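You operate a simulated robot arm through the tools that you are given. There is no shell and no other tool.

The job below is to be done with a simulated robot arm. You get a single attempt, and the scene is never put back.

## Task
A breaker has tripped: push it back up and clear the alarm.
Fine: main switch off before you unlatch and open the cabinet; shut and latch it, switch on again, then press reset. Where these are worked on the way, their far stop is far enough and under half their travel is too little: main switch.

The check looks at the end state, three seconds after you hand in, the way a careful person would. Anything else that was tipped, shoved, dropped, spilled or broken makes it a failure.

## Robot
A 7-joint arm with a fingered hand, fixed in place. Base frame: the origin is on the floor under the middle of its stand, x ahead of it, y to its left, z up. Readings come in cm, degrees, newtons and seconds.
It reaches about 133.3 cm from its shoulder. Its first joint turns from -69.0 to 172.0 degrees. Payload 5 kg.
The TCP is the grasp point between the finger pads, 3.2 cm short of the fingertips. In the tool frame z runs along the fingers and y along their closing line. The gripper opens to 16 cm; its body begins 8.9 cm behind the TCP. The gripper is a hand of 3 fingers: y runs from the thumb to the fingers, the wrist lies at [0, 0, -25.2] in the tool frame, and closing takes about 1.5 s.
Orientation is that of the tool frame in the base frame, as a unit quaternion [w, x, y, z]. With the fingers straight down and closing along the base's y, the tool's x points along the base's -x, its y along +y and its z along -z.

## Interface
- The arm moves only by the tool move_arm. Its argument "commands" is a list of rows, each a list of 2 entries, a list of its own where there are three numbers: the shift along the base's x, y, z in cm, then the turn, a rotation vector about the base's x, y, z in degrees. In form: [[[tx, ty, tz], [ax, ay, az]], ...]. A call has 1 to 20 rows; each row shifts and turns the commanded pose from where the row before left it. "gripper" is the closure in counts, from 0 (fully open) to 255 (shut), set as the call begins (left out, the last holds). Each row takes 0.2 s and may step no farther than 5 cm and 8.6 degrees from the row before; otherwise, or with a gripper value out of range, the whole call is refused. A pose out of reach is approached as far as the arm can. The call stops where the force on the tool passes 70 N (or 10 N more than at its start, if that is more) or the arm is blocked; 0.2 s more then pass. Each finger travels about 10.8 cm/s and halts on what it meets, pressing with about 22 N; the grip force reading is that of the motor and also rises with nothing between the fingers. The clock runs only during rows and for 0.2 s after the last one: add rows that do not move to give the fingers time. The reply holds the time, the measured pose of the TCP, the force on the tool along the base axes, the opening and the grip force, in the units named above and with some noise, with the torque about the TCP (base axes, N m) and any sound that the robot's microphone picked up.
- Cameras (640 x 400 px; columns grow to the right, rows downward): "scene" is fixed at [5.29, 49.87, 148.9]; the picture's right is [-0.44, -0.90, 0.00], its down [-0.43, 0.21, -0.88] and it looks along [0.79, -0.39, -0.48] (base axes); focal length 322 px, centre (320, 200). "wrist" rides on the gripper at [6.5, -0.4, -11.6] in the tool frame; the picture's right is [0.06, 1.00, 0.00], its down [-0.87, 0.05, -0.49] and it looks along [-0.49, 0.03, 0.87] (tool axes); focal length 261 px, centre (320, 200). There is no depth. A picture from a camera that has moved, and an enlarged one, comes with that camera's place and axes in the base frame and with its lens.
- snapshot(camera): a new picture of that camera. It takes no simulated time.
- lift_body(by): slides the trunk up (or, below 0, down) by that many cm; the arm rides with it, the base frame stays. It gives what a move gives, with no picture.
- finger_targets(finger1, finger2, thumb_bend): sets how far each is bent, from 0 (flat) to 100 (curled in); at 30 the hand is open as for a grip, at 70 the pads meet at the TCP. One left out holds its place. A second passes; each finger stops where it meets its share of the squeeze, and holds until it gets a number again. A gripper value or a shape takes the hand back. It gives what a move gives, with no picture; readings hold the bend of each and the force on the fingers (four entries, about 0 where the hand has none), thumb and palm.
- preshape(shape): the hand has 3 fingers and takes this shape, open, in about a second: jaw (thumb against the fingers, like two jaws); tri (thumb and two fingers); tip (a fingertip pinch); poke (one finger out to press); point (the index stretched); flat (the hand flat); cup (the hand cupped); fist (a fist). The gripper value then closes the fingers along that shape, each until it touches; the sizes above hold for jaw. It gives what a move gives, with no picture.
- close_up(camera, box): a new picture of the part [left, top, right, bottom] of that camera's present view, enlarged. It takes no simulated time.
- job_done(): hands the job in; it is judged then, once.

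Places have to be worked out from the pictures, the camera data and where the tool is seen. Open the gripper and draw the arm clear of the work before you hand the job in, unless the task says otherwise.

The tools are called after ">>>" as name(argument=value, ...) on one line, values as JSON. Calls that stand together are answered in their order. move_arm: Moves the arm, as the interface text tells. Its arguments: {"type":"object","properties":{"commands":{"type":"array","items":{"type":"array"}},"gripper":{"type":"number"}},"required":["commands"]} The other tools are called the same way: lift_body (by) moves the trunk up or down; preshape (shape) gives the hand a shape; finger_targets (finger1, finger2, thumb_bend) moves the fingers one by one; snapshot (camera) takes a picture; close_up (camera, box) takes an enlarged picture of a part of a camera's view; job_done () hands the job in.

At the start:

```text
time: 0.0
tcp_pos: [63.97, -26.59, 125.75]
orientation: [0.001, 0.001, 1.0, 0.0]
ft_force: [0.0, 0.8, -0.4]
torque: [-0.02, 0.01, -0.02]
finger_gap: 15.99
grasp_force: 0.0
shape: jaw
bend: [30.0, 30.0, 30.0]
finger forces: [0.0, 0.1, 0.1, 0.0, 0.0, 0.1]
trunk travel left (down, up): [-70.0, 24.0]
```

scene: 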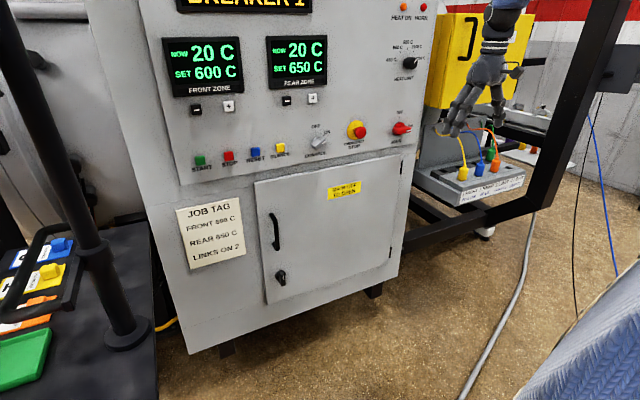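
wrist: 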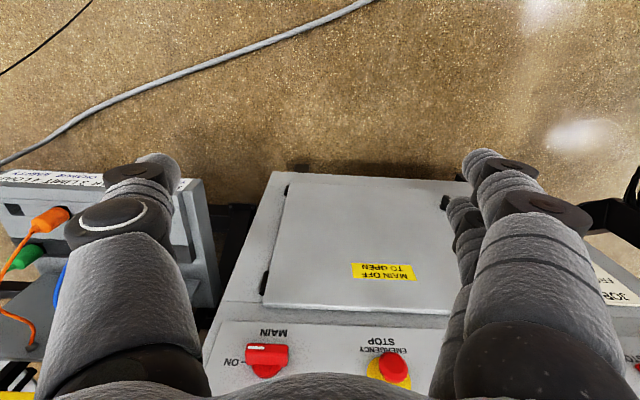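

I start by looking closer at the cabinet front and the panel to find the controls.

>>> close_up(camera="scene", box=[160, 80, 440, 255])

>>> close_up(camera="scene", box=[240, 170, 420, 310])

>>> close_up(camera="scene", box=[140, 0, 460, 200])

>>> close_up(camera="wrist", box=[180, 150, 480, 400])

```text
2.29 times, centred on (300, 168) of scene
camera zoom: at [5.29, 49.87, 148.9], right [-0.44, -0.9, 0.0], down [-0.43, 0.21, -0.88], along [0.79, -0.39, -0.48], focal length 737 px, centre (366, 274)
```

zoom: 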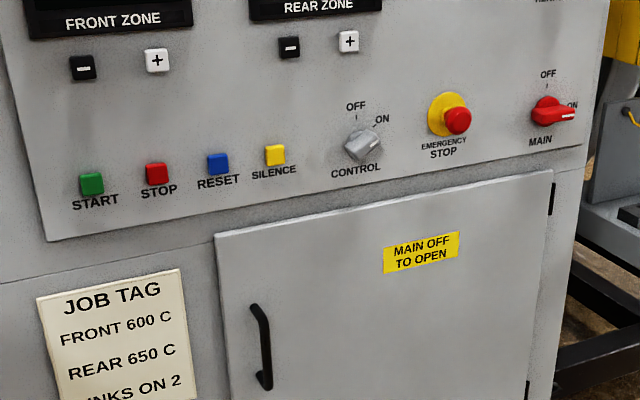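

```text
2.86 times, centred on (330, 240) of scene
camera zoom: at [5.29, 49.87, 148.9], right [-0.44, -0.9, 0.0], down [-0.43, 0.21, -0.88], along [0.79, -0.39, -0.48], focal length 921 px, centre (291, 86)
```

zoom: 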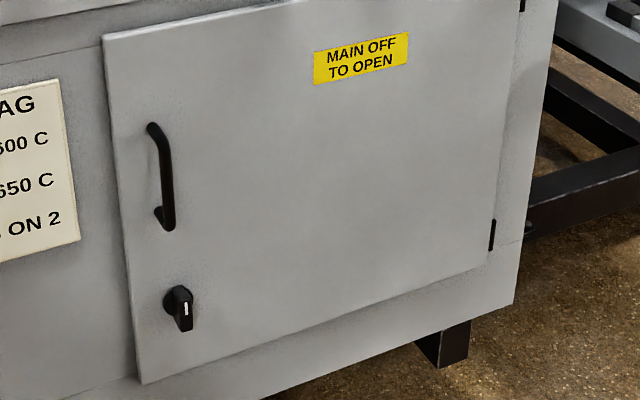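

```text
2.00 times, centred on (300, 100) of scene
camera zoom: at [5.29, 49.87, 148.9], right [-0.44, -0.9, 0.0], down [-0.43, 0.21, -0.88], along [0.79, -0.39, -0.48], focal length 645 px, centre (360, 400)
```

zoom: 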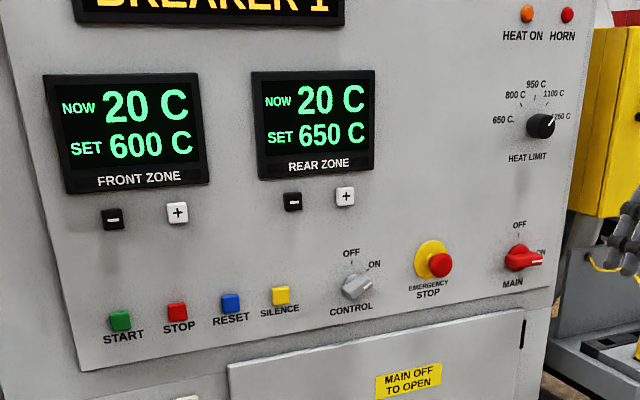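

```text
1.60 times, centred on (330, 275) of wrist
camera zoom: at [57.6, -27.15, 137.19], right [-0.06, 1.0, 0.0], down [0.87, 0.05, 0.49], along [0.49, 0.03, -0.87], focal length 417 px, centre (304, 80)
```

zoom: 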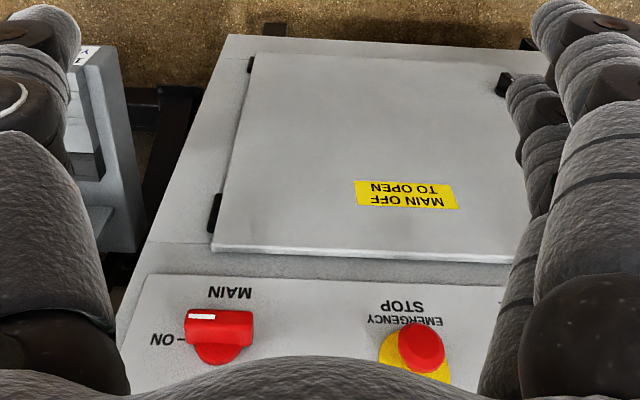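

The main switch sits at about (103, -34, 112) pointing to ON (toward -y). The door spans y≈-36..26, z≈46..102 at x≈103, with its hinges on the -y side. I first turn the hand to point ahead (+x), staying well back from the panel.

>>> move_arm(commands=[[[0, 0, -1], [0, -8.2, 0]], [[0, 0, -1], [0, -8.2, 0]], [[0, 0, -1], [0, -8.2, 0]], [[0, 0, -1], [0, -8.2, 0]], [[0, 0, -1], [0, -8.2, 0]], [[0, 0, -1], [0, -8.2, 0]], [[0, 0, -1], [0, -8.2, 0]], [[0, 0, -1], [0, -8.2, 0]], [[0, 0, -1], [0, -8.2, 0]], [[0, 0, -1], [0, -8.2, 0]], [[0, 0, -1], [0, -8.0, 0]], [[0, 0, 0], [0, 0, 0]]])

>>> snapshot(camera="wrist")

>>> snapshot(camera="scene")

```text
time: 2.6
tcp_pos: [70.47, -29.64, 114.17]
orientation: [0.605, 0.026, 0.795, -0.031]
ft_force: [-1.0, -0.3, 0.2]
torque: [0.05, -0.06, 0.08]
finger_gap: 16.01
grasp_force: 0.1
shape: jaw
bend: [30.0, 30.0, 30.0]
finger forces: [0.0, 0.0, 0.1, 0.0, 0.0, 0.0]
out of reach, approached as far as the arm can: row 6, 7, 8, 9, 10, 11
trunk travel left (down, up): [-70.0, 24.0]
```

```text
taken
camera wrist: at [57.67, -29.13, 110.92], right [0.06, 0.99, -0.08], down [-0.23, 0.09, 0.97], along [0.97, -0.04, 0.24], focal length 261 px, centre (320, 200)
```

wrist: 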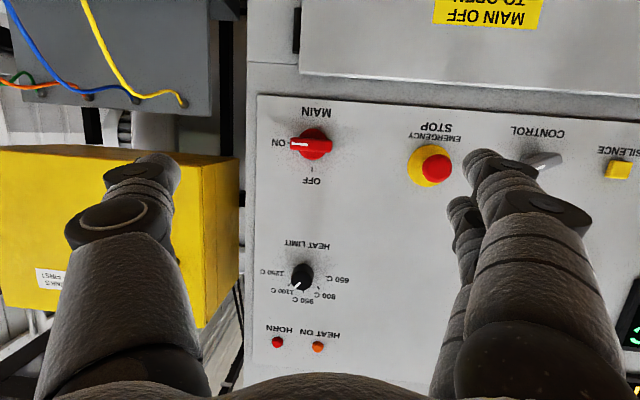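

```text
taken
```

scene: 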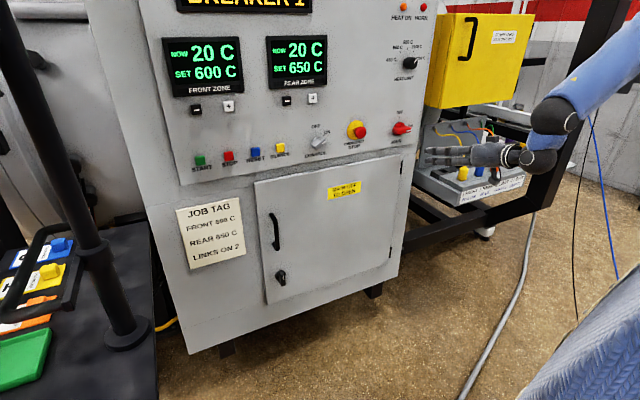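

The pose was out of reach near the body, so I move forward to finish the alignment, keeping the fingertips about 20 cm off the panel, and take a close-up of the main switch.

>>> move_arm(commands=[[[3, -1.2, -0.5], [0, 0, 0]], [[3, -1.2, -0.5], [0, 0, 0]], [[3, -1.2, -0.5], [0, 0, 0]], [[3, -1.5, -0.5], [0, 0, 0]], [[3, -1.5, -0.5], [0, 0, 0]], [[0, 0, 0], [0, 0, 0]], [[0, 0, 0], [0, 0, 0]]])

>>> close_up(camera="wrist", box=[240, 60, 480, 260])

```text
time: 4.2
tcp_pos: [75.08, -27.2, 110.12]
orientation: [0.657, 0.004, 0.754, -0.004]
ft_force: [-1.0, -0.2, -0.7]
torque: [-0.01, 0.01, -0.02]
finger_gap: 15.99
grasp_force: 0.0
shape: jaw
bend: [30.0, 30.0, 30.0]
finger forces: [0.0, 0.1, 0.1, 0.0, 0.1, 0.1]
out of reach, approached as far as the arm can: row 1, 2, 3, 4, 5
trunk travel left (down, up): [-70.0, 24.0]
```

```text
2.00 times, centred on (360, 160) of wrist
camera zoom: at [62.81, -27.59, 105.29], right [0.01, 1.0, -0.06], down [-0.37, 0.06, 0.93], along [0.93, 0.02, 0.37], focal length 521 px, centre (240, 280)
```

zoom: 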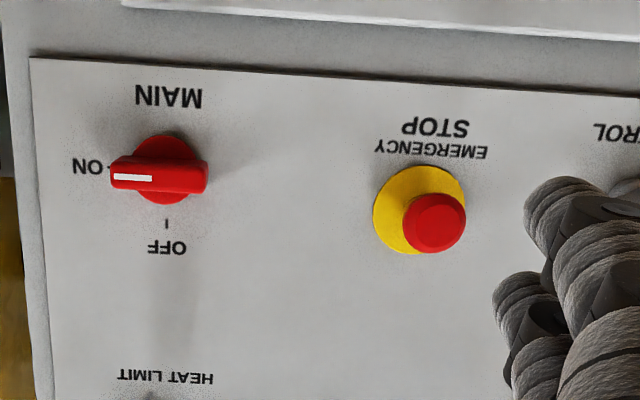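

The knob is a bar handle centred on a disc. I keep moving forward where the reach should be better, still staying clear of the panel.

>>> move_arm(commands=[[[3, 0, 0], [0, 0, 0]], [[3, 0, 0], [0, 0, 0]], [[3, 0, 0], [0, 0, 0]], [[0, 0, 0], [0, 0, 0]], [[0, 0, 0], [0, 0, 0]], [[0, 0, 0], [0, 0, 0]]])

>>> snapshot(camera="wrist")

>>> snapshot(camera="scene")

```text
time: 5.6
tcp_pos: [76.69, -24.64, 109.5]
orientation: [0.657, 0.005, 0.754, -0.004]
ft_force: [0.3, 0.5, -0.3]
torque: [0.01, 0.0, 0.02]
finger_gap: 15.98
grasp_force: 0.1
shape: jaw
bend: [30.0, 30.0, 30.0]
finger forces: [0.1, 0.0, 0.0, 0.1, 0.0, 0.1]
out of reach, approached as far as the arm can: row 1, 2, 3
trunk travel left (down, up): [-70.0, 24.0]
```

```text
taken
camera wrist: at [64.37, -24.95, 104.56], right [0.0, 1.0, -0.06], down [-0.37, 0.06, 0.93], along [0.93, 0.02, 0.37], focal length 261 px, centre (320, 200)
```

wrist: 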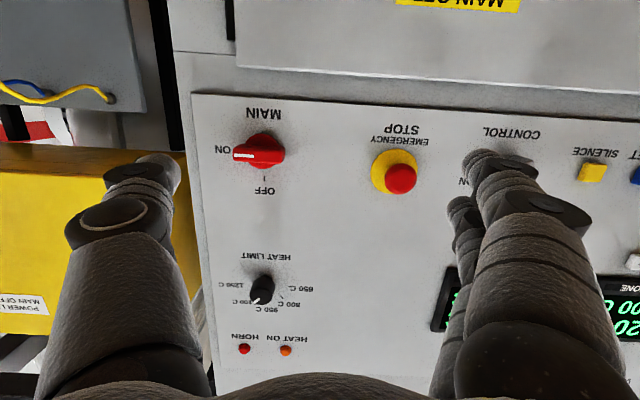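

```text
taken
```

scene: 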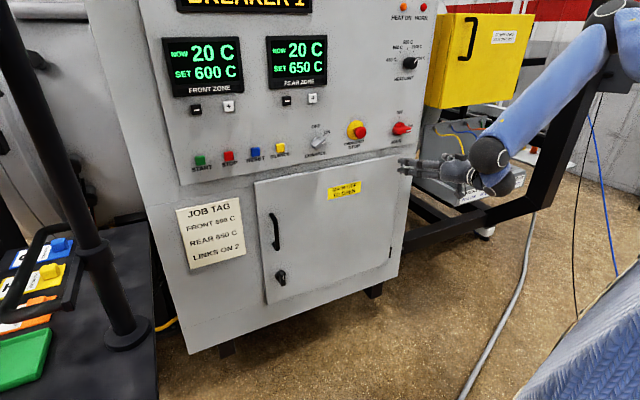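

The arm is stuck at a joint limit, with the forearm coming down steeply from above, so lowering the trunk should help. Before that I check the lower-right of the scene for anything the arm might hit.

>>> close_up(camera="scene", box=[400, 150, 640, 400])

>>> close_up(camera="scene", box=[380, 0, 640, 200])

>>> close_up(camera="scene", box=[0, 150, 260, 400])

```text
1.60 times, centred on (520, 275) of scene
camera zoom: at [5.29, 49.87, 148.9], right [-0.44, -0.9, 0.0], down [-0.43, 0.21, -0.88], along [0.79, -0.39, -0.48], focal length 516 px, centre (0, 80)
```

zoom: 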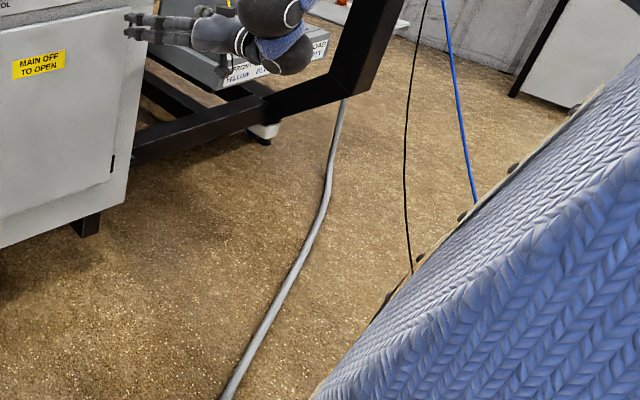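

```text
2.00 times, centred on (510, 100) of scene
camera zoom: at [5.29, 49.87, 148.9], right [-0.44, -0.9, 0.0], down [-0.43, 0.21, -0.88], along [0.79, -0.39, -0.48], focal length 645 px, centre (-60, 400)
```

zoom: 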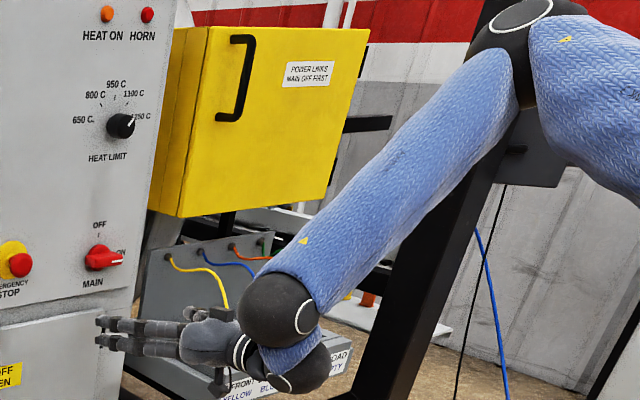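

```text
1.60 times, centred on (130, 275) of scene
camera zoom: at [5.29, 49.87, 148.9], right [-0.44, -0.9, 0.0], down [-0.43, 0.21, -0.88], along [0.79, -0.39, -0.48], focal length 516 px, centre (624, 80)
```

zoom: 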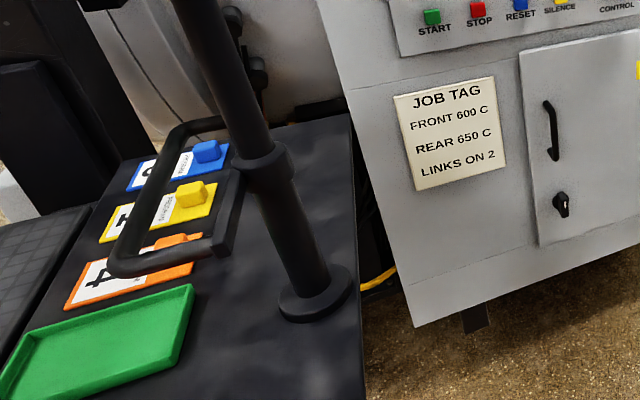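

The elbow is high up on the right with free space beneath it. I lower the trunk by 20 cm so the forearm can come level.

>>> lift_body(by=-20)

>>> move_arm(commands=[[[0, 0, 4], [0, 0, 0]], [[0, 0, 4], [0, 0, 0]], [[0, 0, 4], [0, 0, 0]], [[0, 0, 4], [0, 0, 0]], [[0, 0, 4], [0, 0, 0]], [[0, 0, 0], [0, 0, 0]], [[0, 0, 0], [0, 0, 0]], [[0, 0, 0], [0, 0, 0]]])

>>> snapshot(camera="scene")

>>> snapshot(camera="wrist")

```text
time: 7.8
tcp_pos: [76.66, -24.61, 89.53]
orientation: [0.657, 0.005, 0.754, -0.005]
ft_force: [0.4, 0.3, 0.2]
torque: [0.01, 0.0, 0.01]
finger_gap: 15.99
grasp_force: 0.0
shape: jaw
bend: [30.0, 30.0, 30.0]
finger forces: [0.2, 0.1, 0.0, 0.0, 0.0, 0.0]
trunk travel left (down, up): [-50.0, 44.0]
```

```text
time: 9.6
tcp_pos: [75.89, -23.86, 109.21]
orientation: [0.656, 0.005, 0.755, -0.004]
ft_force: [-0.1, -0.5, -0.1]
torque: [0.01, -0.01, 0.02]
finger_gap: 15.97
grasp_force: 0.1
shape: jaw
bend: [30.0, 30.0, 30.0]
finger forces: [0.0, 0.0, 0.1, 0.1, 0.1, 0.0]
out of reach, approached as far as the arm can: row 2, 3
trunk travel left (down, up): [-50.0, 44.0]
```

```text
taken
```

scene: 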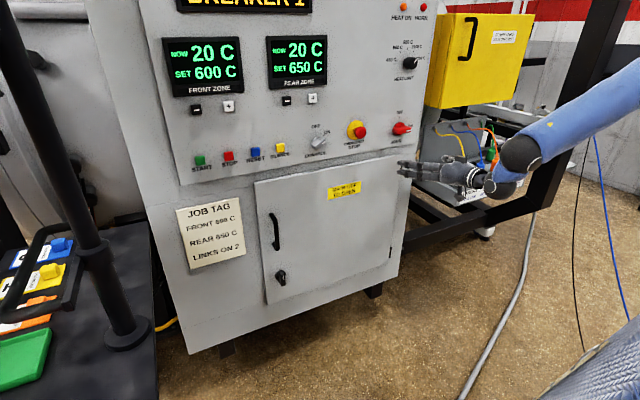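

```text
taken
camera wrist: at [63.6, -24.27, 104.27], right [0.0, 1.0, -0.06], down [-0.37, 0.06, 0.93], along [0.93, 0.02, 0.36], focal length 261 px, centre (320, 200)
```

wrist: 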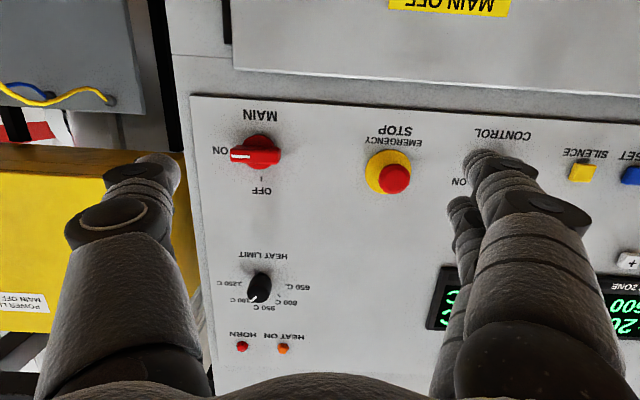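

The trunk shift worked and the last rows were reachable. I now finish the pitch correction (about -8° about y) and move to in front of the main switch at (86, -33, 112).

>>> move_arm(commands=[[[1, -1, 0.5], [0, -4, 0]], [[1, -1, 0.5], [0, -4, 0]], [[1.5, -2, 0.5], [0, 0, 0]], [[1.5, -2, 0.5], [0, 0, 0]], [[2, -2, 0.5], [0, 0, 0]], [[2, -1.3, 0.3], [0, 0, 0]], [[0, 0, 0], [0, 0, 0]], [[0, 0, 0], [0, 0, 0]]])

>>> snapshot(camera="wrist")

```text
time: 11.4
tcp_pos: [84.49, -32.03, 111.4]
orientation: [0.708, 0.005, 0.707, -0.004]
ft_force: [0.0, 0.3, 0.0]
torque: [-0.01, 0.02, -0.04]
finger_gap: 16.02
grasp_force: 0.0
shape: jaw
bend: [30.0, 30.0, 30.0]
finger forces: [0.0, 0.1, 0.0, 0.0, 0.0, 0.0]
out of reach, approached as far as the arm can: row 2
trunk travel left (down, up): [-50.0, 44.0]
```

```text
taken
camera wrist: at [72.92, -32.39, 104.83], right [0.01, 1.0, -0.06], down [-0.49, 0.06, 0.87], along [0.87, 0.02, 0.49], focal length 261 px, centre (320, 200)
```

wrist: 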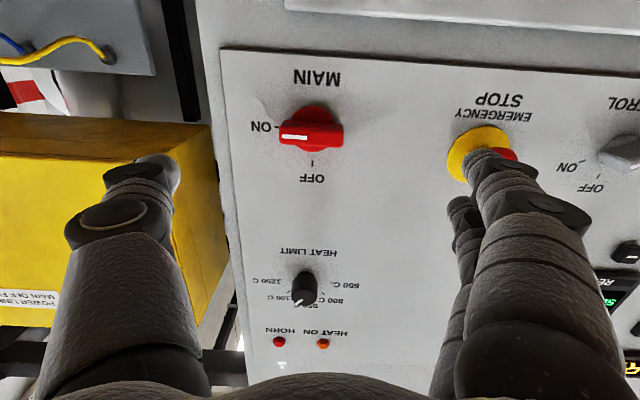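

The hand now points straight at the panel. The knob's bar is centred at about (100.9, -33.1, 112.5), roughly 7 cm long and 2 cm thick. I roll the hand +90° about x so the jaws close vertically, and partly close them.

>>> move_arm(commands=[[[0, -0.1, 0.1], [8.2, 0, 0]], [[0, -0.1, 0.1], [8.2, 0, 0]], [[0, -0.1, 0.1], [8.2, 0, 0]], [[0, -0.1, 0.1], [8.2, 0, 0]], [[0, -0.1, 0.1], [8.2, 0, 0]], [[0, -0.1, 0.1], [8.2, 0, 0]], [[0, -0.1, 0.1], [8.2, 0, 0]], [[0, -0.1, 0.1], [8.2, 0, 0]], [[0, -0.1, 0.1], [8.2, 0, 0]], [[0, -0.1, 0.1], [8.2, 0, 0]], [[0, -0.1, 0.1], [8, 0, 0]], [[0, 0, 0], [0, 0, 0]], [[0, 0, 0], [0, 0, 0]]], gripper=130)

>>> snapshot(camera="wrist")

>>> snapshot(camera="scene")

```text
time: 14.2
tcp_pos: [84.42, -33.09, 112.38]
orientation: [0.497, 0.504, 0.502, 0.497]
ft_force: [-0.6, -0.1, -0.2]
torque: [0.03, 0.0, 0.06]
finger_gap: 7.89
grasp_force: 0.0
shape: jaw
bend: [72.0, 72.0, 70.0]
finger forces: [0.0, 0.0, 0.1, 0.1, 0.0, 0.1]
trunk travel left (down, up): [-50.0, 44.0]
```

```text
taken
camera wrist: at [72.92, -26.62, 112.16], right [0.01, 0.06, 1.0], down [-0.49, -0.87, 0.06], along [0.87, -0.49, 0.02], focal length 261 px, centre (320, 200)
```

wrist: 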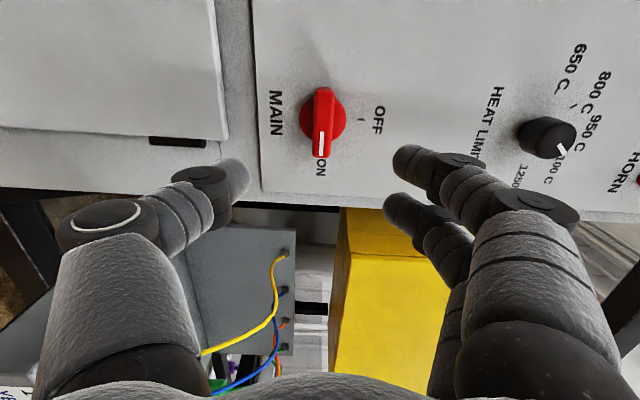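

```text
taken
```

scene: 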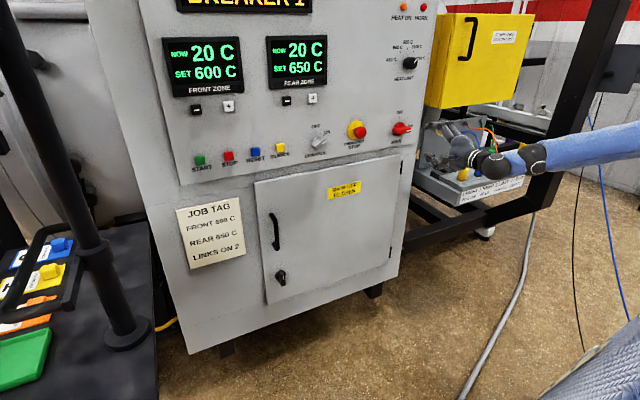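

The wrist view confirms the bar at y≈-33, z≈112.4, and the panel plate at x≈104. I advance so the fingertips straddle the bar, then close.

>>> move_arm(commands=[[[3, 0, 0], [0, 0, 0]], [[3, 0, 0], [0, 0, 0]], [[3, 0, 0], [0, 0, 0]], [[3, 0, 0], [0, 0, 0]], [[1.5, 0, 0], [0, 0, 0]], [[1.2, 0, 0], [0, 0, 0]], [[0, 0, 0], [0, 0, 0]], [[0, 0, 0], [0, 0, 0]]])

>>> snapshot(camera="wrist")

>>> close_up(camera="scene", box=[340, 80, 500, 180])

```text
time: 16.0
tcp_pos: [99.06, -33.09, 112.34]
orientation: [0.497, 0.504, 0.502, 0.497]
ft_force: [0.4, 0.1, 0.0]
torque: [-0.01, 0.02, 0.01]
finger_gap: 7.89
grasp_force: 0.0
shape: jaw
bend: [72.0, 72.0, 70.0]
finger forces: [0.0, 0.0, 0.0, 0.1, 0.1, 0.0]
trunk travel left (down, up): [-50.0, 44.0]
```

```text
taken
camera wrist: at [87.64, -26.6, 112.15], right [0.01, 0.06, 1.0], down [-0.49, -0.87, 0.06], along [0.87, -0.49, 0.02], focal length 261 px, centre (320, 200)
```

wrist: 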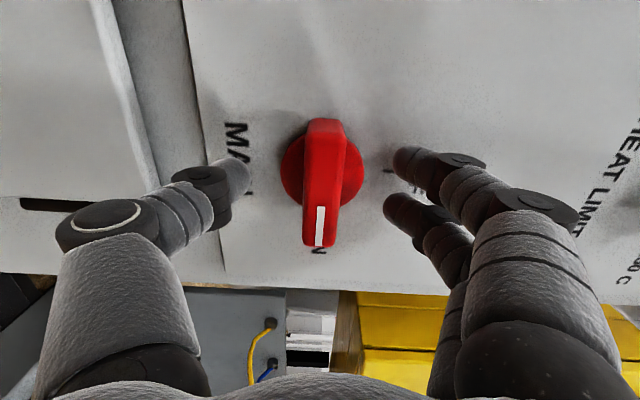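

```text
4.00 times, centred on (420, 130) of scene
camera zoom: at [5.29, 49.87, 148.9], right [-0.44, -0.9, 0.0], down [-0.43, 0.21, -0.88], along [0.79, -0.39, -0.48], focal length 1290 px, centre (-80, 480)
```

zoom: 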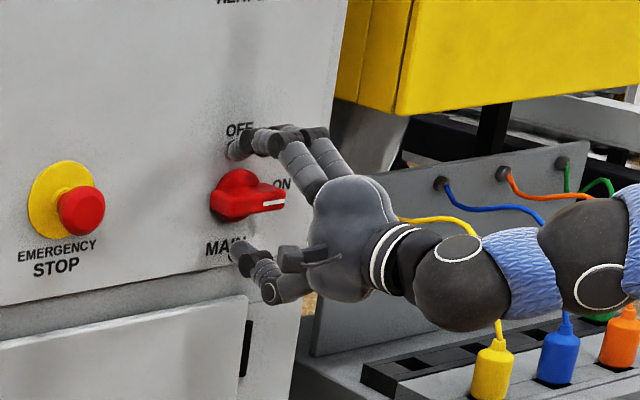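

The fingers straddle the bar well with no contact force. I close on it.

>>> move_arm(commands=[[[0, 0, 0], [0, 0, 0]], [[0, 0, 0], [0, 0, 0]], [[0, 0, 0], [0, 0, 0]], [[0, 0, 0], [0, 0, 0]], [[0, 0, 0], [0, 0, 0]], [[0, 0, 0], [0, 0, 0]], [[0, 0, 0], [0, 0, 0]]], gripper=255)

>>> snapshot(camera="wrist")

```text
time: 17.6
tcp_pos: [99.17, -33.05, 112.46]
orientation: [0.497, 0.504, 0.502, 0.497]
ft_force: [3.9, 1.1, 2.3]
torque: [-0.05, -0.11, 0.01]
finger_gap: 1.49
grasp_force: 22.1
shape: jaw
bend: [72.0, 72.0, 70.0]
finger forces: [10.2, 10.2, 0.1, 0.0, 18.5, 0.0]
trunk travel left (down, up): [-50.0, 44.0]
```

```text
taken
camera wrist: at [87.64, -26.6, 112.17], right [0.01, 0.06, 1.0], down [-0.49, -0.87, 0.06], along [0.87, -0.49, 0.02], focal length 261 px, centre (320, 200)
```

wrist: 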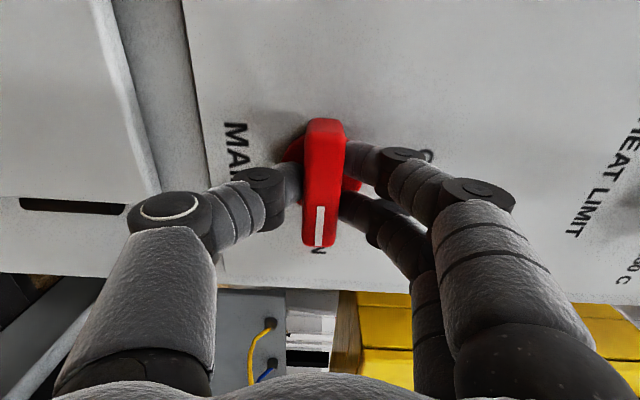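

Gripped with both fingers and thumb. I turn it -90° about x (bar end from -y up to OFF).

>>> move_arm(commands=[[[0, 0, 0], [-8.2, 0, 0]], [[0, 0, 0], [-8.2, 0, 0]], [[0, 0, 0], [-8.2, 0, 0]], [[0, 0, 0], [-8.2, 0, 0]], [[0, 0, 0], [-8.2, 0, 0]], [[0, 0, 0], [-8.2, 0, 0]], [[0, 0, 0], [-8.2, 0, 0]], [[0, 0, 0], [-8.2, 0, 0]], [[0, 0, 0], [-8.2, 0, 0]], [[0, 0, 0], [-8.2, 0, 0]], [[0, 0, 0], [-8.2, 0, 0]], [[0, 0, 0], [-4, 0, 0]], [[0, 0, 0], [0, 0, 0]]])

>>> snapshot(camera="wrist")

>>> close_up(camera="scene", box=[340, 80, 500, 180])

```text
time: 20.4
tcp_pos: [99.03, -33.02, 112.61]
orientation: [0.707, -0.022, 0.706, -0.03]
ft_force: [4.3, -3.8, 5.4]
torque: [0.31, -0.13, -0.06]
finger_gap: 1.42
grasp_force: 21.6
shape: jaw
bend: [72.0, 72.0, 70.0]
finger forces: [12.2, 8.2, 0.1, 0.0, 23.8, 0.0]
trunk travel left (down, up): [-50.0, 44.0]
```

```text
taken
camera wrist: at [87.62, -33.88, 105.96], right [0.01, 0.99, -0.13], down [-0.49, 0.12, 0.86], along [0.87, 0.06, 0.49], focal length 261 px, centre (320, 200)
```

wrist: 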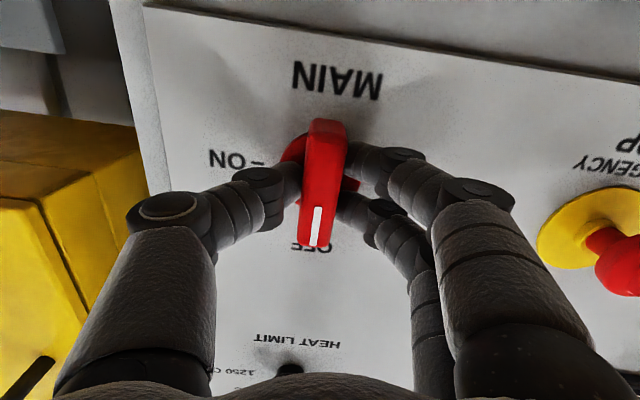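

```text
4.00 times, centred on (420, 130) of scene
camera zoom: at [5.29, 49.87, 148.9], right [-0.44, -0.9, 0.0], down [-0.43, 0.21, -0.88], along [0.79, -0.39, -0.48], focal length 1290 px, centre (-80, 480)
```

zoom: 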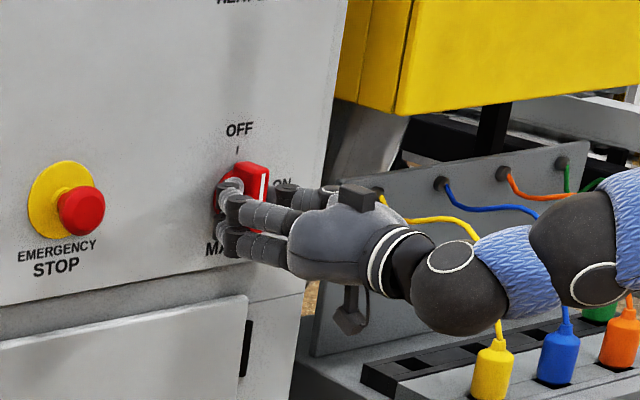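

The bar now points at OFF, and the torque suggests it is at its stop. I open and draw straight back, then check.

>>> move_arm(commands=[[[0, 0, 0], [0, 0, 0]], [[0, 0, 0], [0, 0, 0]], [[0, 0, 0], [0, 0, 0]], [[0, 0, 0], [0, 0, 0]], [[0, 0, 0], [0, 0, 0]], [[-3, 0, 0], [0, 0, 0]], [[-3, 0, 0], [0, 0, 0]], [[-3, 0, 0], [0, 0, 0]], [[-3, 0, 0], [0, 0, 0]], [[-2, 0, 0], [4, 0, 0]], [[0, 0, 0], [0, 0, 0]]], gripper=130)

>>> snapshot(camera="wrist")

>>> snapshot(camera="scene")

```text
time: 22.8
tcp_pos: [85.11, -32.99, 112.47]
orientation: [0.708, 0.005, 0.707, -0.006]
ft_force: [0.1, 0.2, 0.3]
torque: [0.01, -0.03, -0.04]
finger_gap: 7.79
grasp_force: 0.1
shape: jaw
bend: [73.0, 73.0, 70.0]
finger forces: [0.0, 0.0, 0.0, 0.1, 0.0, 0.0]
trunk travel left (down, up): [-50.0, 44.0]
```

```text
taken
camera wrist: at [73.64, -33.38, 105.91], right [0.01, 1.0, -0.06], down [-0.49, 0.06, 0.87], along [0.87, 0.02, 0.49], focal length 261 px, centre (320, 200)
```

wrist: 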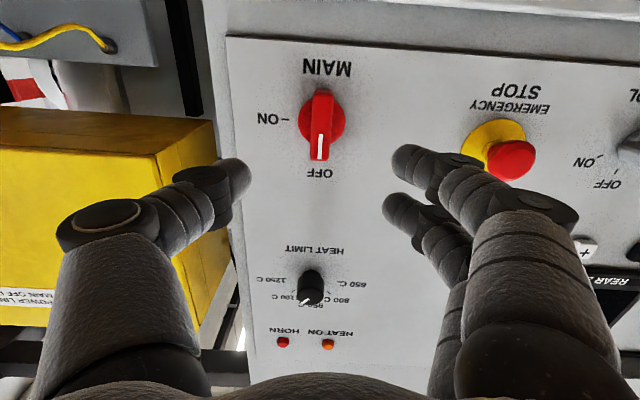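

```text
taken
```

scene: 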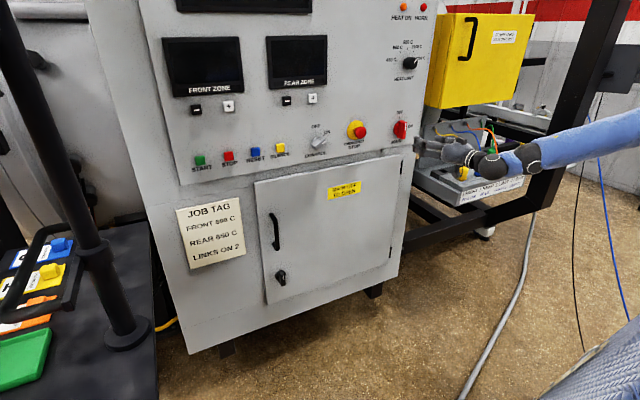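

Main is off and the displays are dark. Next I lower the trunk so the arm can work at latch height (z≈59), after backing the hand off a little.

>>> move_arm(commands=[[[-2, 2, 0], [0, 0, 0]], [[-2, 2, 0], [0, 0, 0]], [[0, 4, 0], [0, 0, 0]], [[0, 4, 0], [0, 0, 0]], [[0, 4, 0], [0, 0, 0]], [[0, 0, 0], [0, 0, 0]]])

>>> lift_body(by=-40)

>>> snapshot(camera="scene")

>>> snapshot(camera="wrist")

```text
time: 24.2
tcp_pos: [80.88, -17.23, 112.53]
orientation: [0.708, 0.006, 0.706, -0.002]
ft_force: [-0.3, -2.8, -0.2]
torque: [-0.03, 0.02, 0.21]
finger_gap: 7.85
grasp_force: 0.1
shape: jaw
bend: [72.0, 72.0, 70.0]
finger forces: [0.0, 0.0, 0.0, 0.0, 0.0, 0.1]
trunk travel left (down, up): [-50.0, 44.0]
```

```text
time: 28.0
tcp_pos: [81.03, -17.09, 72.44]
orientation: [0.708, 0.002, 0.706, -0.005]
ft_force: [0.5, -0.3, -0.6]
torque: [0.0, 0.0, 0.01]
finger_gap: 7.82
grasp_force: 0.0
shape: jaw
bend: [72.0, 72.0, 70.0]
finger forces: [0.0, 0.1, 0.1, 0.1, 0.0, 0.0]
trunk travel left (down, up): [-10.0, 84.0]
```

```text
taken
```

scene: 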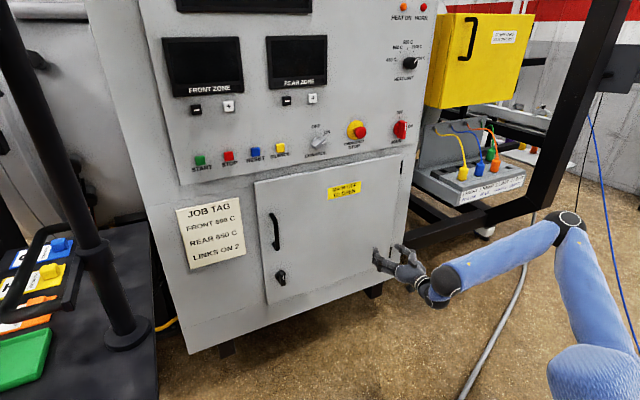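

```text
taken
camera wrist: at [69.55, -17.47, 65.85], right [0.01, 1.0, -0.06], down [-0.49, 0.06, 0.87], along [0.87, 0.02, 0.49], focal length 261 px, centre (320, 200)
```

wrist: 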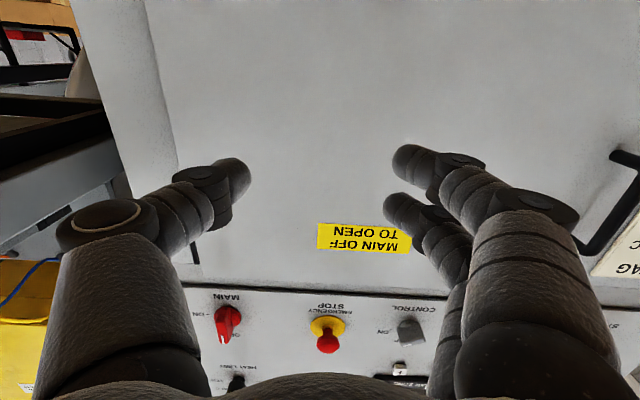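

The elbow sits low on the right, all clear. I slide the hand over to in front of the latch (y≈20, z≈60), staying 20 cm away.

>>> move_arm(commands=[[[0, 4.2, -1.4], [0, 0, 0]], [[0, 4.2, -1.4], [0, 0, 0]], [[0, 4.2, -1.4], [0, 0, 0]], [[0, 4.2, -1.4], [0, 0, 0]], [[0, 4.2, -1.4], [0, 0, 0]], [[0, 4.2, -1.4], [0, 0, 0]], [[0, 4.2, -1.4], [0, 0, 0]], [[0, 4.2, -1.4], [0, 0, 0]], [[0, 3.5, -1.3], [0, 0, 0]], [[0, 0, 0], [0, 0, 0]], [[0, 0, 0], [0, 0, 0]]])

>>> snapshot(camera="scene")

>>> snapshot(camera="wrist")

```text
time: 30.4
tcp_pos: [84.58, -11.68, 70.39]
orientation: [0.707, 0.001, 0.707, -0.002]
ft_force: [-0.5, 0.3, -0.9]
torque: [0.01, -0.02, 0.01]
finger_gap: 7.82
grasp_force: 0.1
shape: jaw
bend: [72.0, 72.0, 70.0]
finger forces: [0.0, 0.0, 0.0, 0.1, 0.1, 0.0]
out of reach, approached as far as the arm can: row 1, 2, 3, 4, 5, 6, 7, 8, 9
trunk travel left (down, up): [-10.0, 84.0]
```

```text
taken
```

scene: 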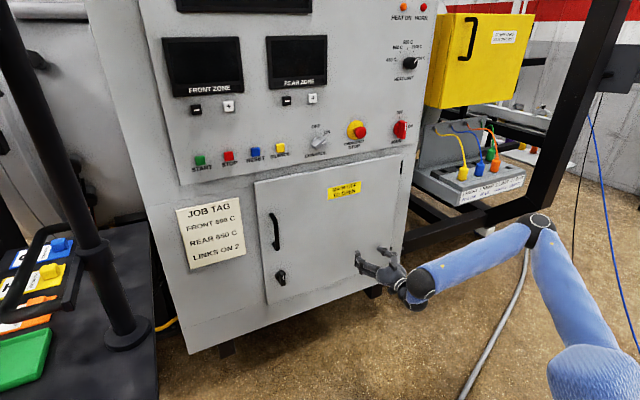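

```text
taken
camera wrist: at [73.14, -12.09, 63.93], right [0.01, 1.0, -0.06], down [-0.49, 0.06, 0.87], along [0.87, 0.03, 0.49], focal length 261 px, centre (320, 200)
```

wrist: 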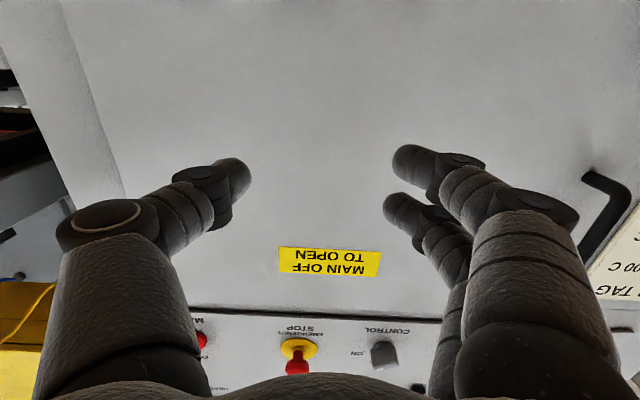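

The arm is stuck again: with the shoulder this low and close, the folded elbow is likely at its limit. I raise the trunk by 30 cm so the arm reaches down more extended, then retry moving left and down.

>>> lift_body(by=30)

>>> move_arm(commands=[[[0, 0, -4], [0, 0, 0]], [[0, 0, -4], [0, 0, 0]], [[0, 0, -4], [0, 0, 0]], [[0, 2, -4], [0, 0, 0]], [[0, 2, -4], [0, 0, 0]], [[0, 3, -4], [0, 0, 0]], [[0, 3, -4], [0, 0, 0]], [[0, 3, -4], [0, 0, 0]], [[0, 0, 0], [0, 0, 0]]])

>>> snapshot(camera="scene")

```text
time: 33.4
tcp_pos: [84.6, -11.59, 100.46]
orientation: [0.707, 0.001, 0.707, -0.003]
ft_force: [0.8, 0.2, -0.2]
torque: [0.0, 0.02, 0.01]
finger_gap: 7.84
grasp_force: 0.0
shape: jaw
bend: [72.0, 72.0, 70.0]
finger forces: [0.0, 0.0, 0.1, 0.2, 0.0, 0.1]
trunk travel left (down, up): [-40.0, 54.0]
```

```text
time: 35.4
tcp_pos: [83.83, -13.05, 89.4]
orientation: [0.707, 0.002, 0.707, -0.003]
ft_force: [0.8, -0.7, -0.2]
torque: [-0.02, -0.01, -0.01]
finger_gap: 7.82
grasp_force: 0.1
shape: jaw
bend: [72.0, 72.0, 70.0]
finger forces: [0.0, 0.1, 0.0, 0.0, 0.1, 0.1]
out of reach, approached as far as the arm can: row 1, 4, 5, 6, 7, 8
trunk travel left (down, up): [-40.0, 54.0]
```

```text
taken
```

scene: 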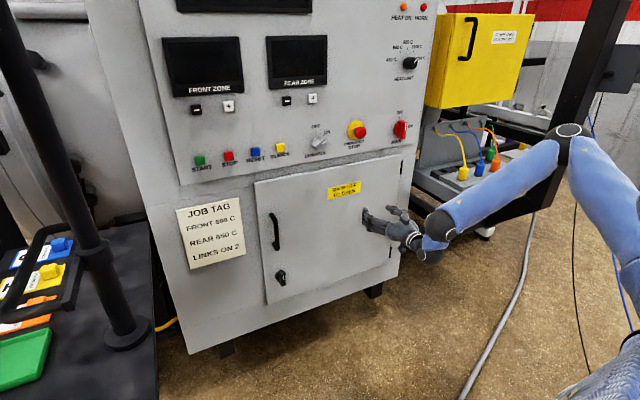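

Moving to +y is what's blocked: the elbow is folded out to the right with the wrist bent hard. I try to change the arm's posture by swinging the hand down about the wrist (keeping the wrist point fixed) and looking at where the elbow goes.

>>> move_arm(commands=[[[-0.26, 0, -3.6], [0, 8.2, 0]], [[-0.77, 0, -3.52], [0, 8.2, 0]], [[-1.26, 0, -3.38], [0, 8.2, 0]], [[-1.73, 0, -3.16], [0, 8.2, 0]], [[-2.16, 0, -2.88], [0, 8.2, 0]], [[-2.55, 0, -2.55], [0, 8.2, 0]], [[-2.88, 0, -2.16], [0, 8.2, 0]], [[-3.16, 0, -1.73], [0, 8.2, 0]], [[-3.38, 0, -1.26], [0, 8.2, 0]], [[-3.52, 0, -0.77], [0, 8.2, 0]], [[-3.5, 0, -0.26], [0, 8, 0]], [[0, 0, 0], [0, 0, 0]]])

>>> snapshot(camera="scene")

```text
time: 38.0
tcp_pos: [59.11, -17.14, 64.81]
orientation: [-0.001, -0.001, 1.0, -0.002]
ft_force: [-0.3, 0.3, -0.7]
torque: [-0.03, -0.02, -0.03]
finger_gap: 7.85
grasp_force: 0.0
shape: jaw
bend: [72.0, 72.0, 70.0]
finger forces: [0.1, 0.1, 0.1, 0.0, 0.0, 0.1]
out of reach, approached as far as the arm can: row 1
trunk travel left (down, up): [-40.0, 54.0]
```

```text
taken
```

scene: 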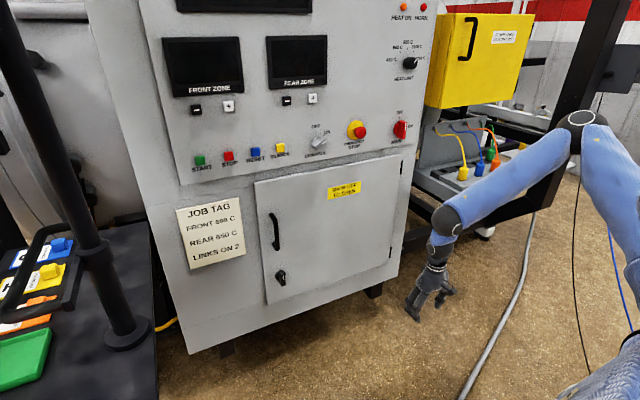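

Hand is down and the pose is fully reachable. I test whether the wrist can move left (+y) in this posture.

>>> move_arm(commands=[[[1, 4, 0], [0, 0, 0]], [[1, 4, 0], [0, 0, 0]], [[1, 4, 0], [0, 0, 0]], [[1, 4, 0], [0, 0, 0]], [[1, 4, 0], [0, 0, 0]], [[1, 4, 0], [0, 0, 0]], [[1, 4, 0], [0, 0, 0]], [[1, 4, 0], [0, 0, 0]], [[0, 0, 0], [0, 0, 0]]])

>>> snapshot(camera="scene")

```text
time: 40.0
tcp_pos: [61.41, -11.32, 72.29]
orientation: [0.0, -0.001, 1.0, -0.002]
ft_force: [-0.2, 0.0, 0.7]
torque: [0.04, 0.0, 0.03]
finger_gap: 7.85
grasp_force: 0.0
shape: jaw
bend: [72.0, 72.0, 70.0]
finger forces: [0.0, 0.1, 0.0, 0.1, 0.0, 0.0]
out of reach, approached as far as the arm can: row 1, 2, 3, 4, 5, 6, 7, 8
trunk travel left (down, up): [-40.0, 54.0]
```

```text
taken
```

scene: 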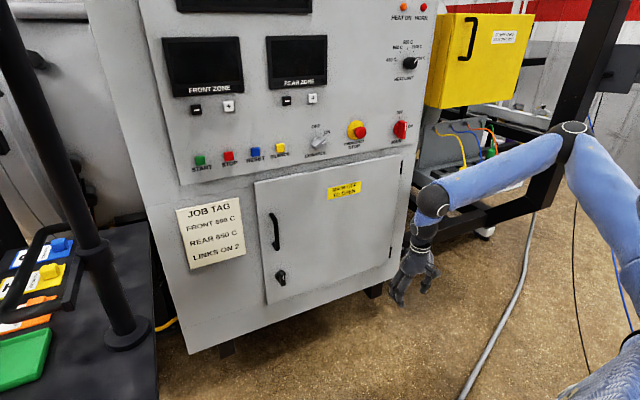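

Still blocked at the same wrist position, so one of the first four joints is at its limit. I look closer at the shoulder and elbow to understand the posture.

>>> close_up(camera="scene", box=[400, 80, 640, 400])

>>> snapshot(camera="wrist")

```text
1.25 times, centred on (520, 240) of scene
camera zoom: at [5.29, 49.87, 148.9], right [-0.44, -0.9, 0.0], down [-0.43, 0.21, -0.88], along [0.79, -0.39, -0.48], focal length 403 px, centre (70, 150)
```

zoom: 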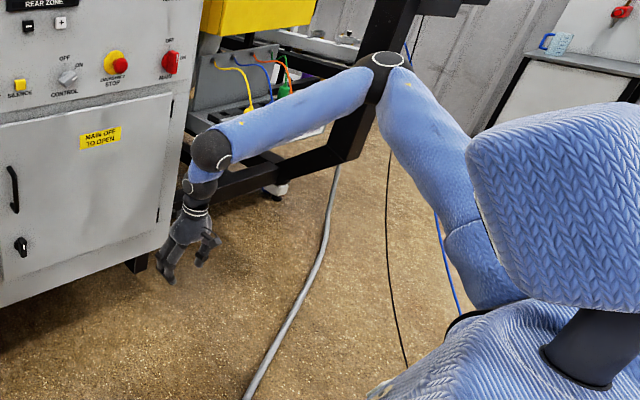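

```text
taken
camera wrist: at [55.02, -11.82, 83.86], right [-0.06, 1.0, 0.0], down [0.87, 0.06, 0.49], along [0.49, 0.03, -0.87], focal length 261 px, centre (320, 200)
```

wrist: 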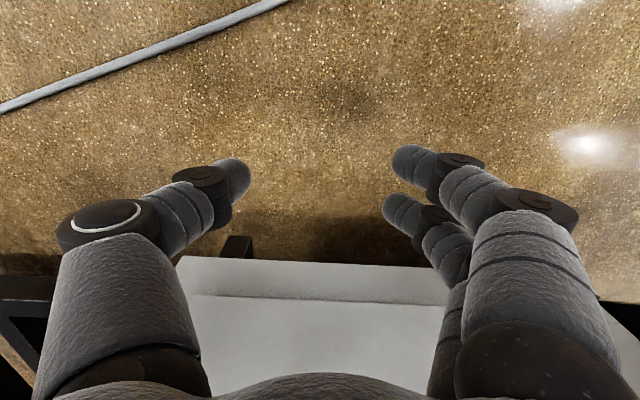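

This is a humanoid right arm in a "chicken-wing" posture: elbow raised to the right and the forearm pointing left and down, so the upper-arm twist is at its limit. Raising the hand relative to the shoulder should unwind that, so I go up with the hand and look.

>>> move_arm(commands=[[[0, 0, 4], [0, 0, 0]], [[0, 0, 4], [0, 0, 0]], [[0, 0, 4], [0, 0, 0]], [[0, 0, 4], [0, 0, 0]], [[0, 0, 4], [0, 0, 0]], [[0, 0, 4], [0, 0, 0]], [[0, 0, 4], [0, 0, 0]], [[0, 0, 4], [0, 0, 0]], [[0, 0, 0], [0, 0, 0]]])

>>> snapshot(camera="scene")

```text
time: 42.0
tcp_pos: [60.69, -12.41, 103.73]
orientation: [0.001, 0.0, 1.0, 0.002]
ft_force: [0.0, 0.3, -0.4]
torque: [-0.01, 0.0, -0.01]
finger_gap: 7.86
grasp_force: 0.1
shape: jaw
bend: [72.0, 72.0, 70.0]
finger forces: [0.0, 0.1, 0.0, 0.1, 0.1, 0.0]
out of reach, approached as far as the arm can: row 8
trunk travel left (down, up): [-40.0, 54.0]
```

```text
taken
```

scene: 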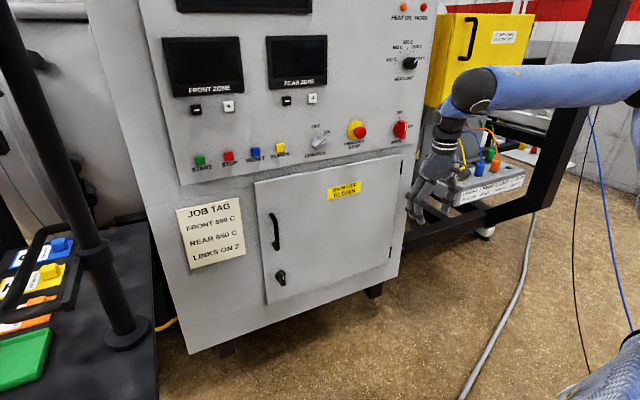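

The elbow is still high. I try extending the arm forward (where shoulder pitch has more leverage than the upper-arm twist) with the hand down at x≈82, clear of the E-stop, then lower from there.

>>> move_arm(commands=[[[3.5, 0.5, 0], [0, 0, 0]], [[3.5, 0.5, 0], [0, 0, 0]], [[3.5, 0.5, 0], [0, 0, 0]], [[3.5, 0.5, 0], [0, 0, 0]], [[3.5, 0.5, 0], [0, 0, 0]], [[3, 0.5, 0], [0, 0, 0]], [[0, 0, 0], [0, 0, 0]]])

>>> move_arm(commands=[[[0, 0, -4], [0, 0, 0]], [[0, 0, -4], [0, 0, 0]], [[0, 0, -4], [0, 0, 0]], [[0, 0, -4], [0, 0, 0]], [[0, 0, -4], [0, 0, 0]], [[0, 0, -4], [0, 0, 0]], [[0, 0, -4], [0, 0, 0]], [[0, 0, -4], [0, 0, 0]], [[0, 0, 0], [0, 0, 0]]])

>>> snapshot(camera="scene")

```text
time: 43.6
tcp_pos: [73.66, -19.25, 98.67]
orientation: [0.003, 0.0, 1.0, 0.003]
ft_force: [0.4, -0.3, -0.3]
torque: [0.02, 0.02, 0.02]
finger_gap: 7.86
grasp_force: 0.0
shape: jaw
bend: [72.0, 72.0, 70.0]
finger forces: [0.0, 0.0, 0.1, 0.1, 0.0, 0.1]
out of reach, approached as far as the arm can: row 1, 2, 3, 4, 5, 6
trunk travel left (down, up): [-40.0, 54.0]
```

```text
time: 45.6
tcp_pos: [73.47, -19.07, 66.58]
orientation: [0.0, -0.001, 1.0, -0.003]
ft_force: [0.2, 0.5, 0.2]
torque: [-0.01, 0.03, 0.04]
finger_gap: 7.84
grasp_force: 0.1
shape: jaw
bend: [72.0, 72.0, 70.0]
finger forces: [0.0, 0.1, 0.0, 0.0, 0.1, 0.1]
trunk travel left (down, up): [-40.0, 54.0]
```

```text
taken
```

scene: 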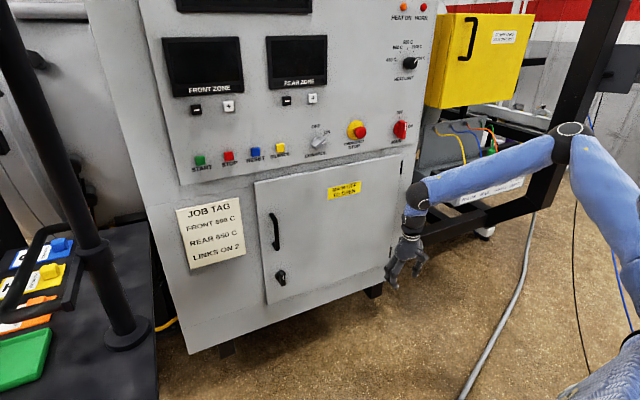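

The elbow seems pinned while the wrist slides around it. To locate the shoulder and elbow, I shift the trunk rigidly by a known amount and compare pictures.

>>> lift_body(by=-30)

>>> snapshot(camera="scene")

>>> close_up(camera="scene", box=[400, 150, 640, 400])

```text
time: 48.6
tcp_pos: [73.47, -19.02, 36.48]
orientation: [0.0, -0.001, 1.0, -0.003]
ft_force: [0.1, 0.5, 0.1]
torque: [0.0, -0.02, -0.02]
finger_gap: 7.85
grasp_force: 0.0
shape: jaw
bend: [72.0, 72.0, 70.0]
finger forces: [0.0, 0.1, 0.1, 0.0, 0.0, 0.0]
trunk travel left (down, up): [-10.0, 84.0]
```

```text
taken
```

scene: 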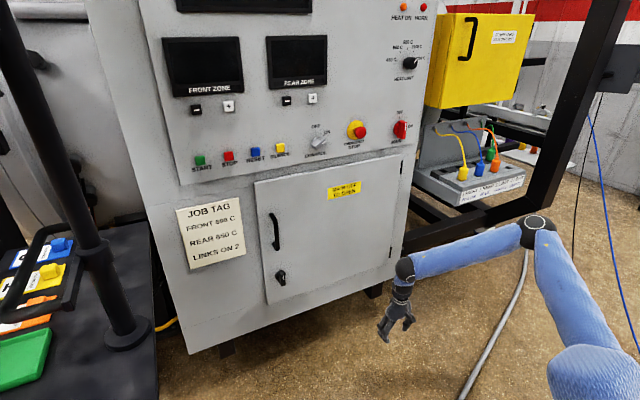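

```text
1.60 times, centred on (520, 275) of scene
camera zoom: at [5.29, 49.87, 148.9], right [-0.44, -0.9, 0.0], down [-0.43, 0.21, -0.88], along [0.79, -0.39, -0.48], focal length 516 px, centre (0, 80)
```

zoom: 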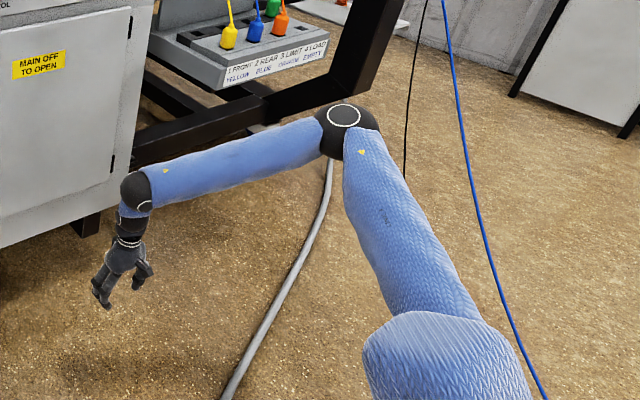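

From the parallax I get the elbow at (52, -51, 90) and the shoulder near (14, -17, 89). I drive the upper-arm twist directly by moving the hand as a rigid body about the shoulder–elbow line, so the forearm swings upward.

>>> move_arm(commands=[[[2.55, 2.84, 2.94], [3.13, -2.8, 0]], [[2.39, 2.67, 3.21], [3.13, -2.8, 0]], [[2.23, 2.49, 3.47], [3.13, -2.8, 0]], [[2.06, 2.3, 3.7], [3.13, -2.8, 0]], [[1.87, 2.09, 3.92], [3.13, -2.8, 0]], [[1.67, 1.87, 4.11], [3.13, -2.8, 0]], [[1.47, 1.64, 4.28], [3.13, -2.8, 0]], [[1.25, 1.4, 4.43], [3.13, -2.8, 0]], [[1.03, 1.16, 4.55], [3.13, -2.8, 0]], [[0.81, 0.91, 4.66], [3.13, -2.8, 0]], [[0.58, 0.65, 4.73], [3.13, -2.8, 0]], [[0.35, 0.39, 4.79], [3.13, -2.8, 0]], [[0.11, 0.13, 4.81], [3.13, -2.8, 0]], [[0, 0, 0], [0, 0, 0]]])

>>> snapshot(camera="scene")

```text
time: 51.6
tcp_pos: [91.78, 1.38, 90.22]
orientation: [0.307, 0.0, 0.889, 0.34]
ft_force: [-0.2, -0.3, 0.7]
torque: [-0.05, -0.02, 0.0]
finger_gap: 7.82
grasp_force: 0.1
shape: jaw
bend: [72.0, 72.0, 70.0]
finger forces: [0.0, 0.0, 0.0, 0.0, 0.0, 0.0]
trunk travel left (down, up): [-10.0, 84.0]
```

```text
taken
```

scene: 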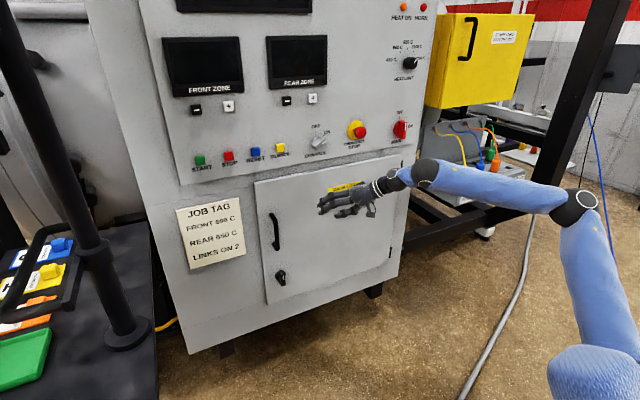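

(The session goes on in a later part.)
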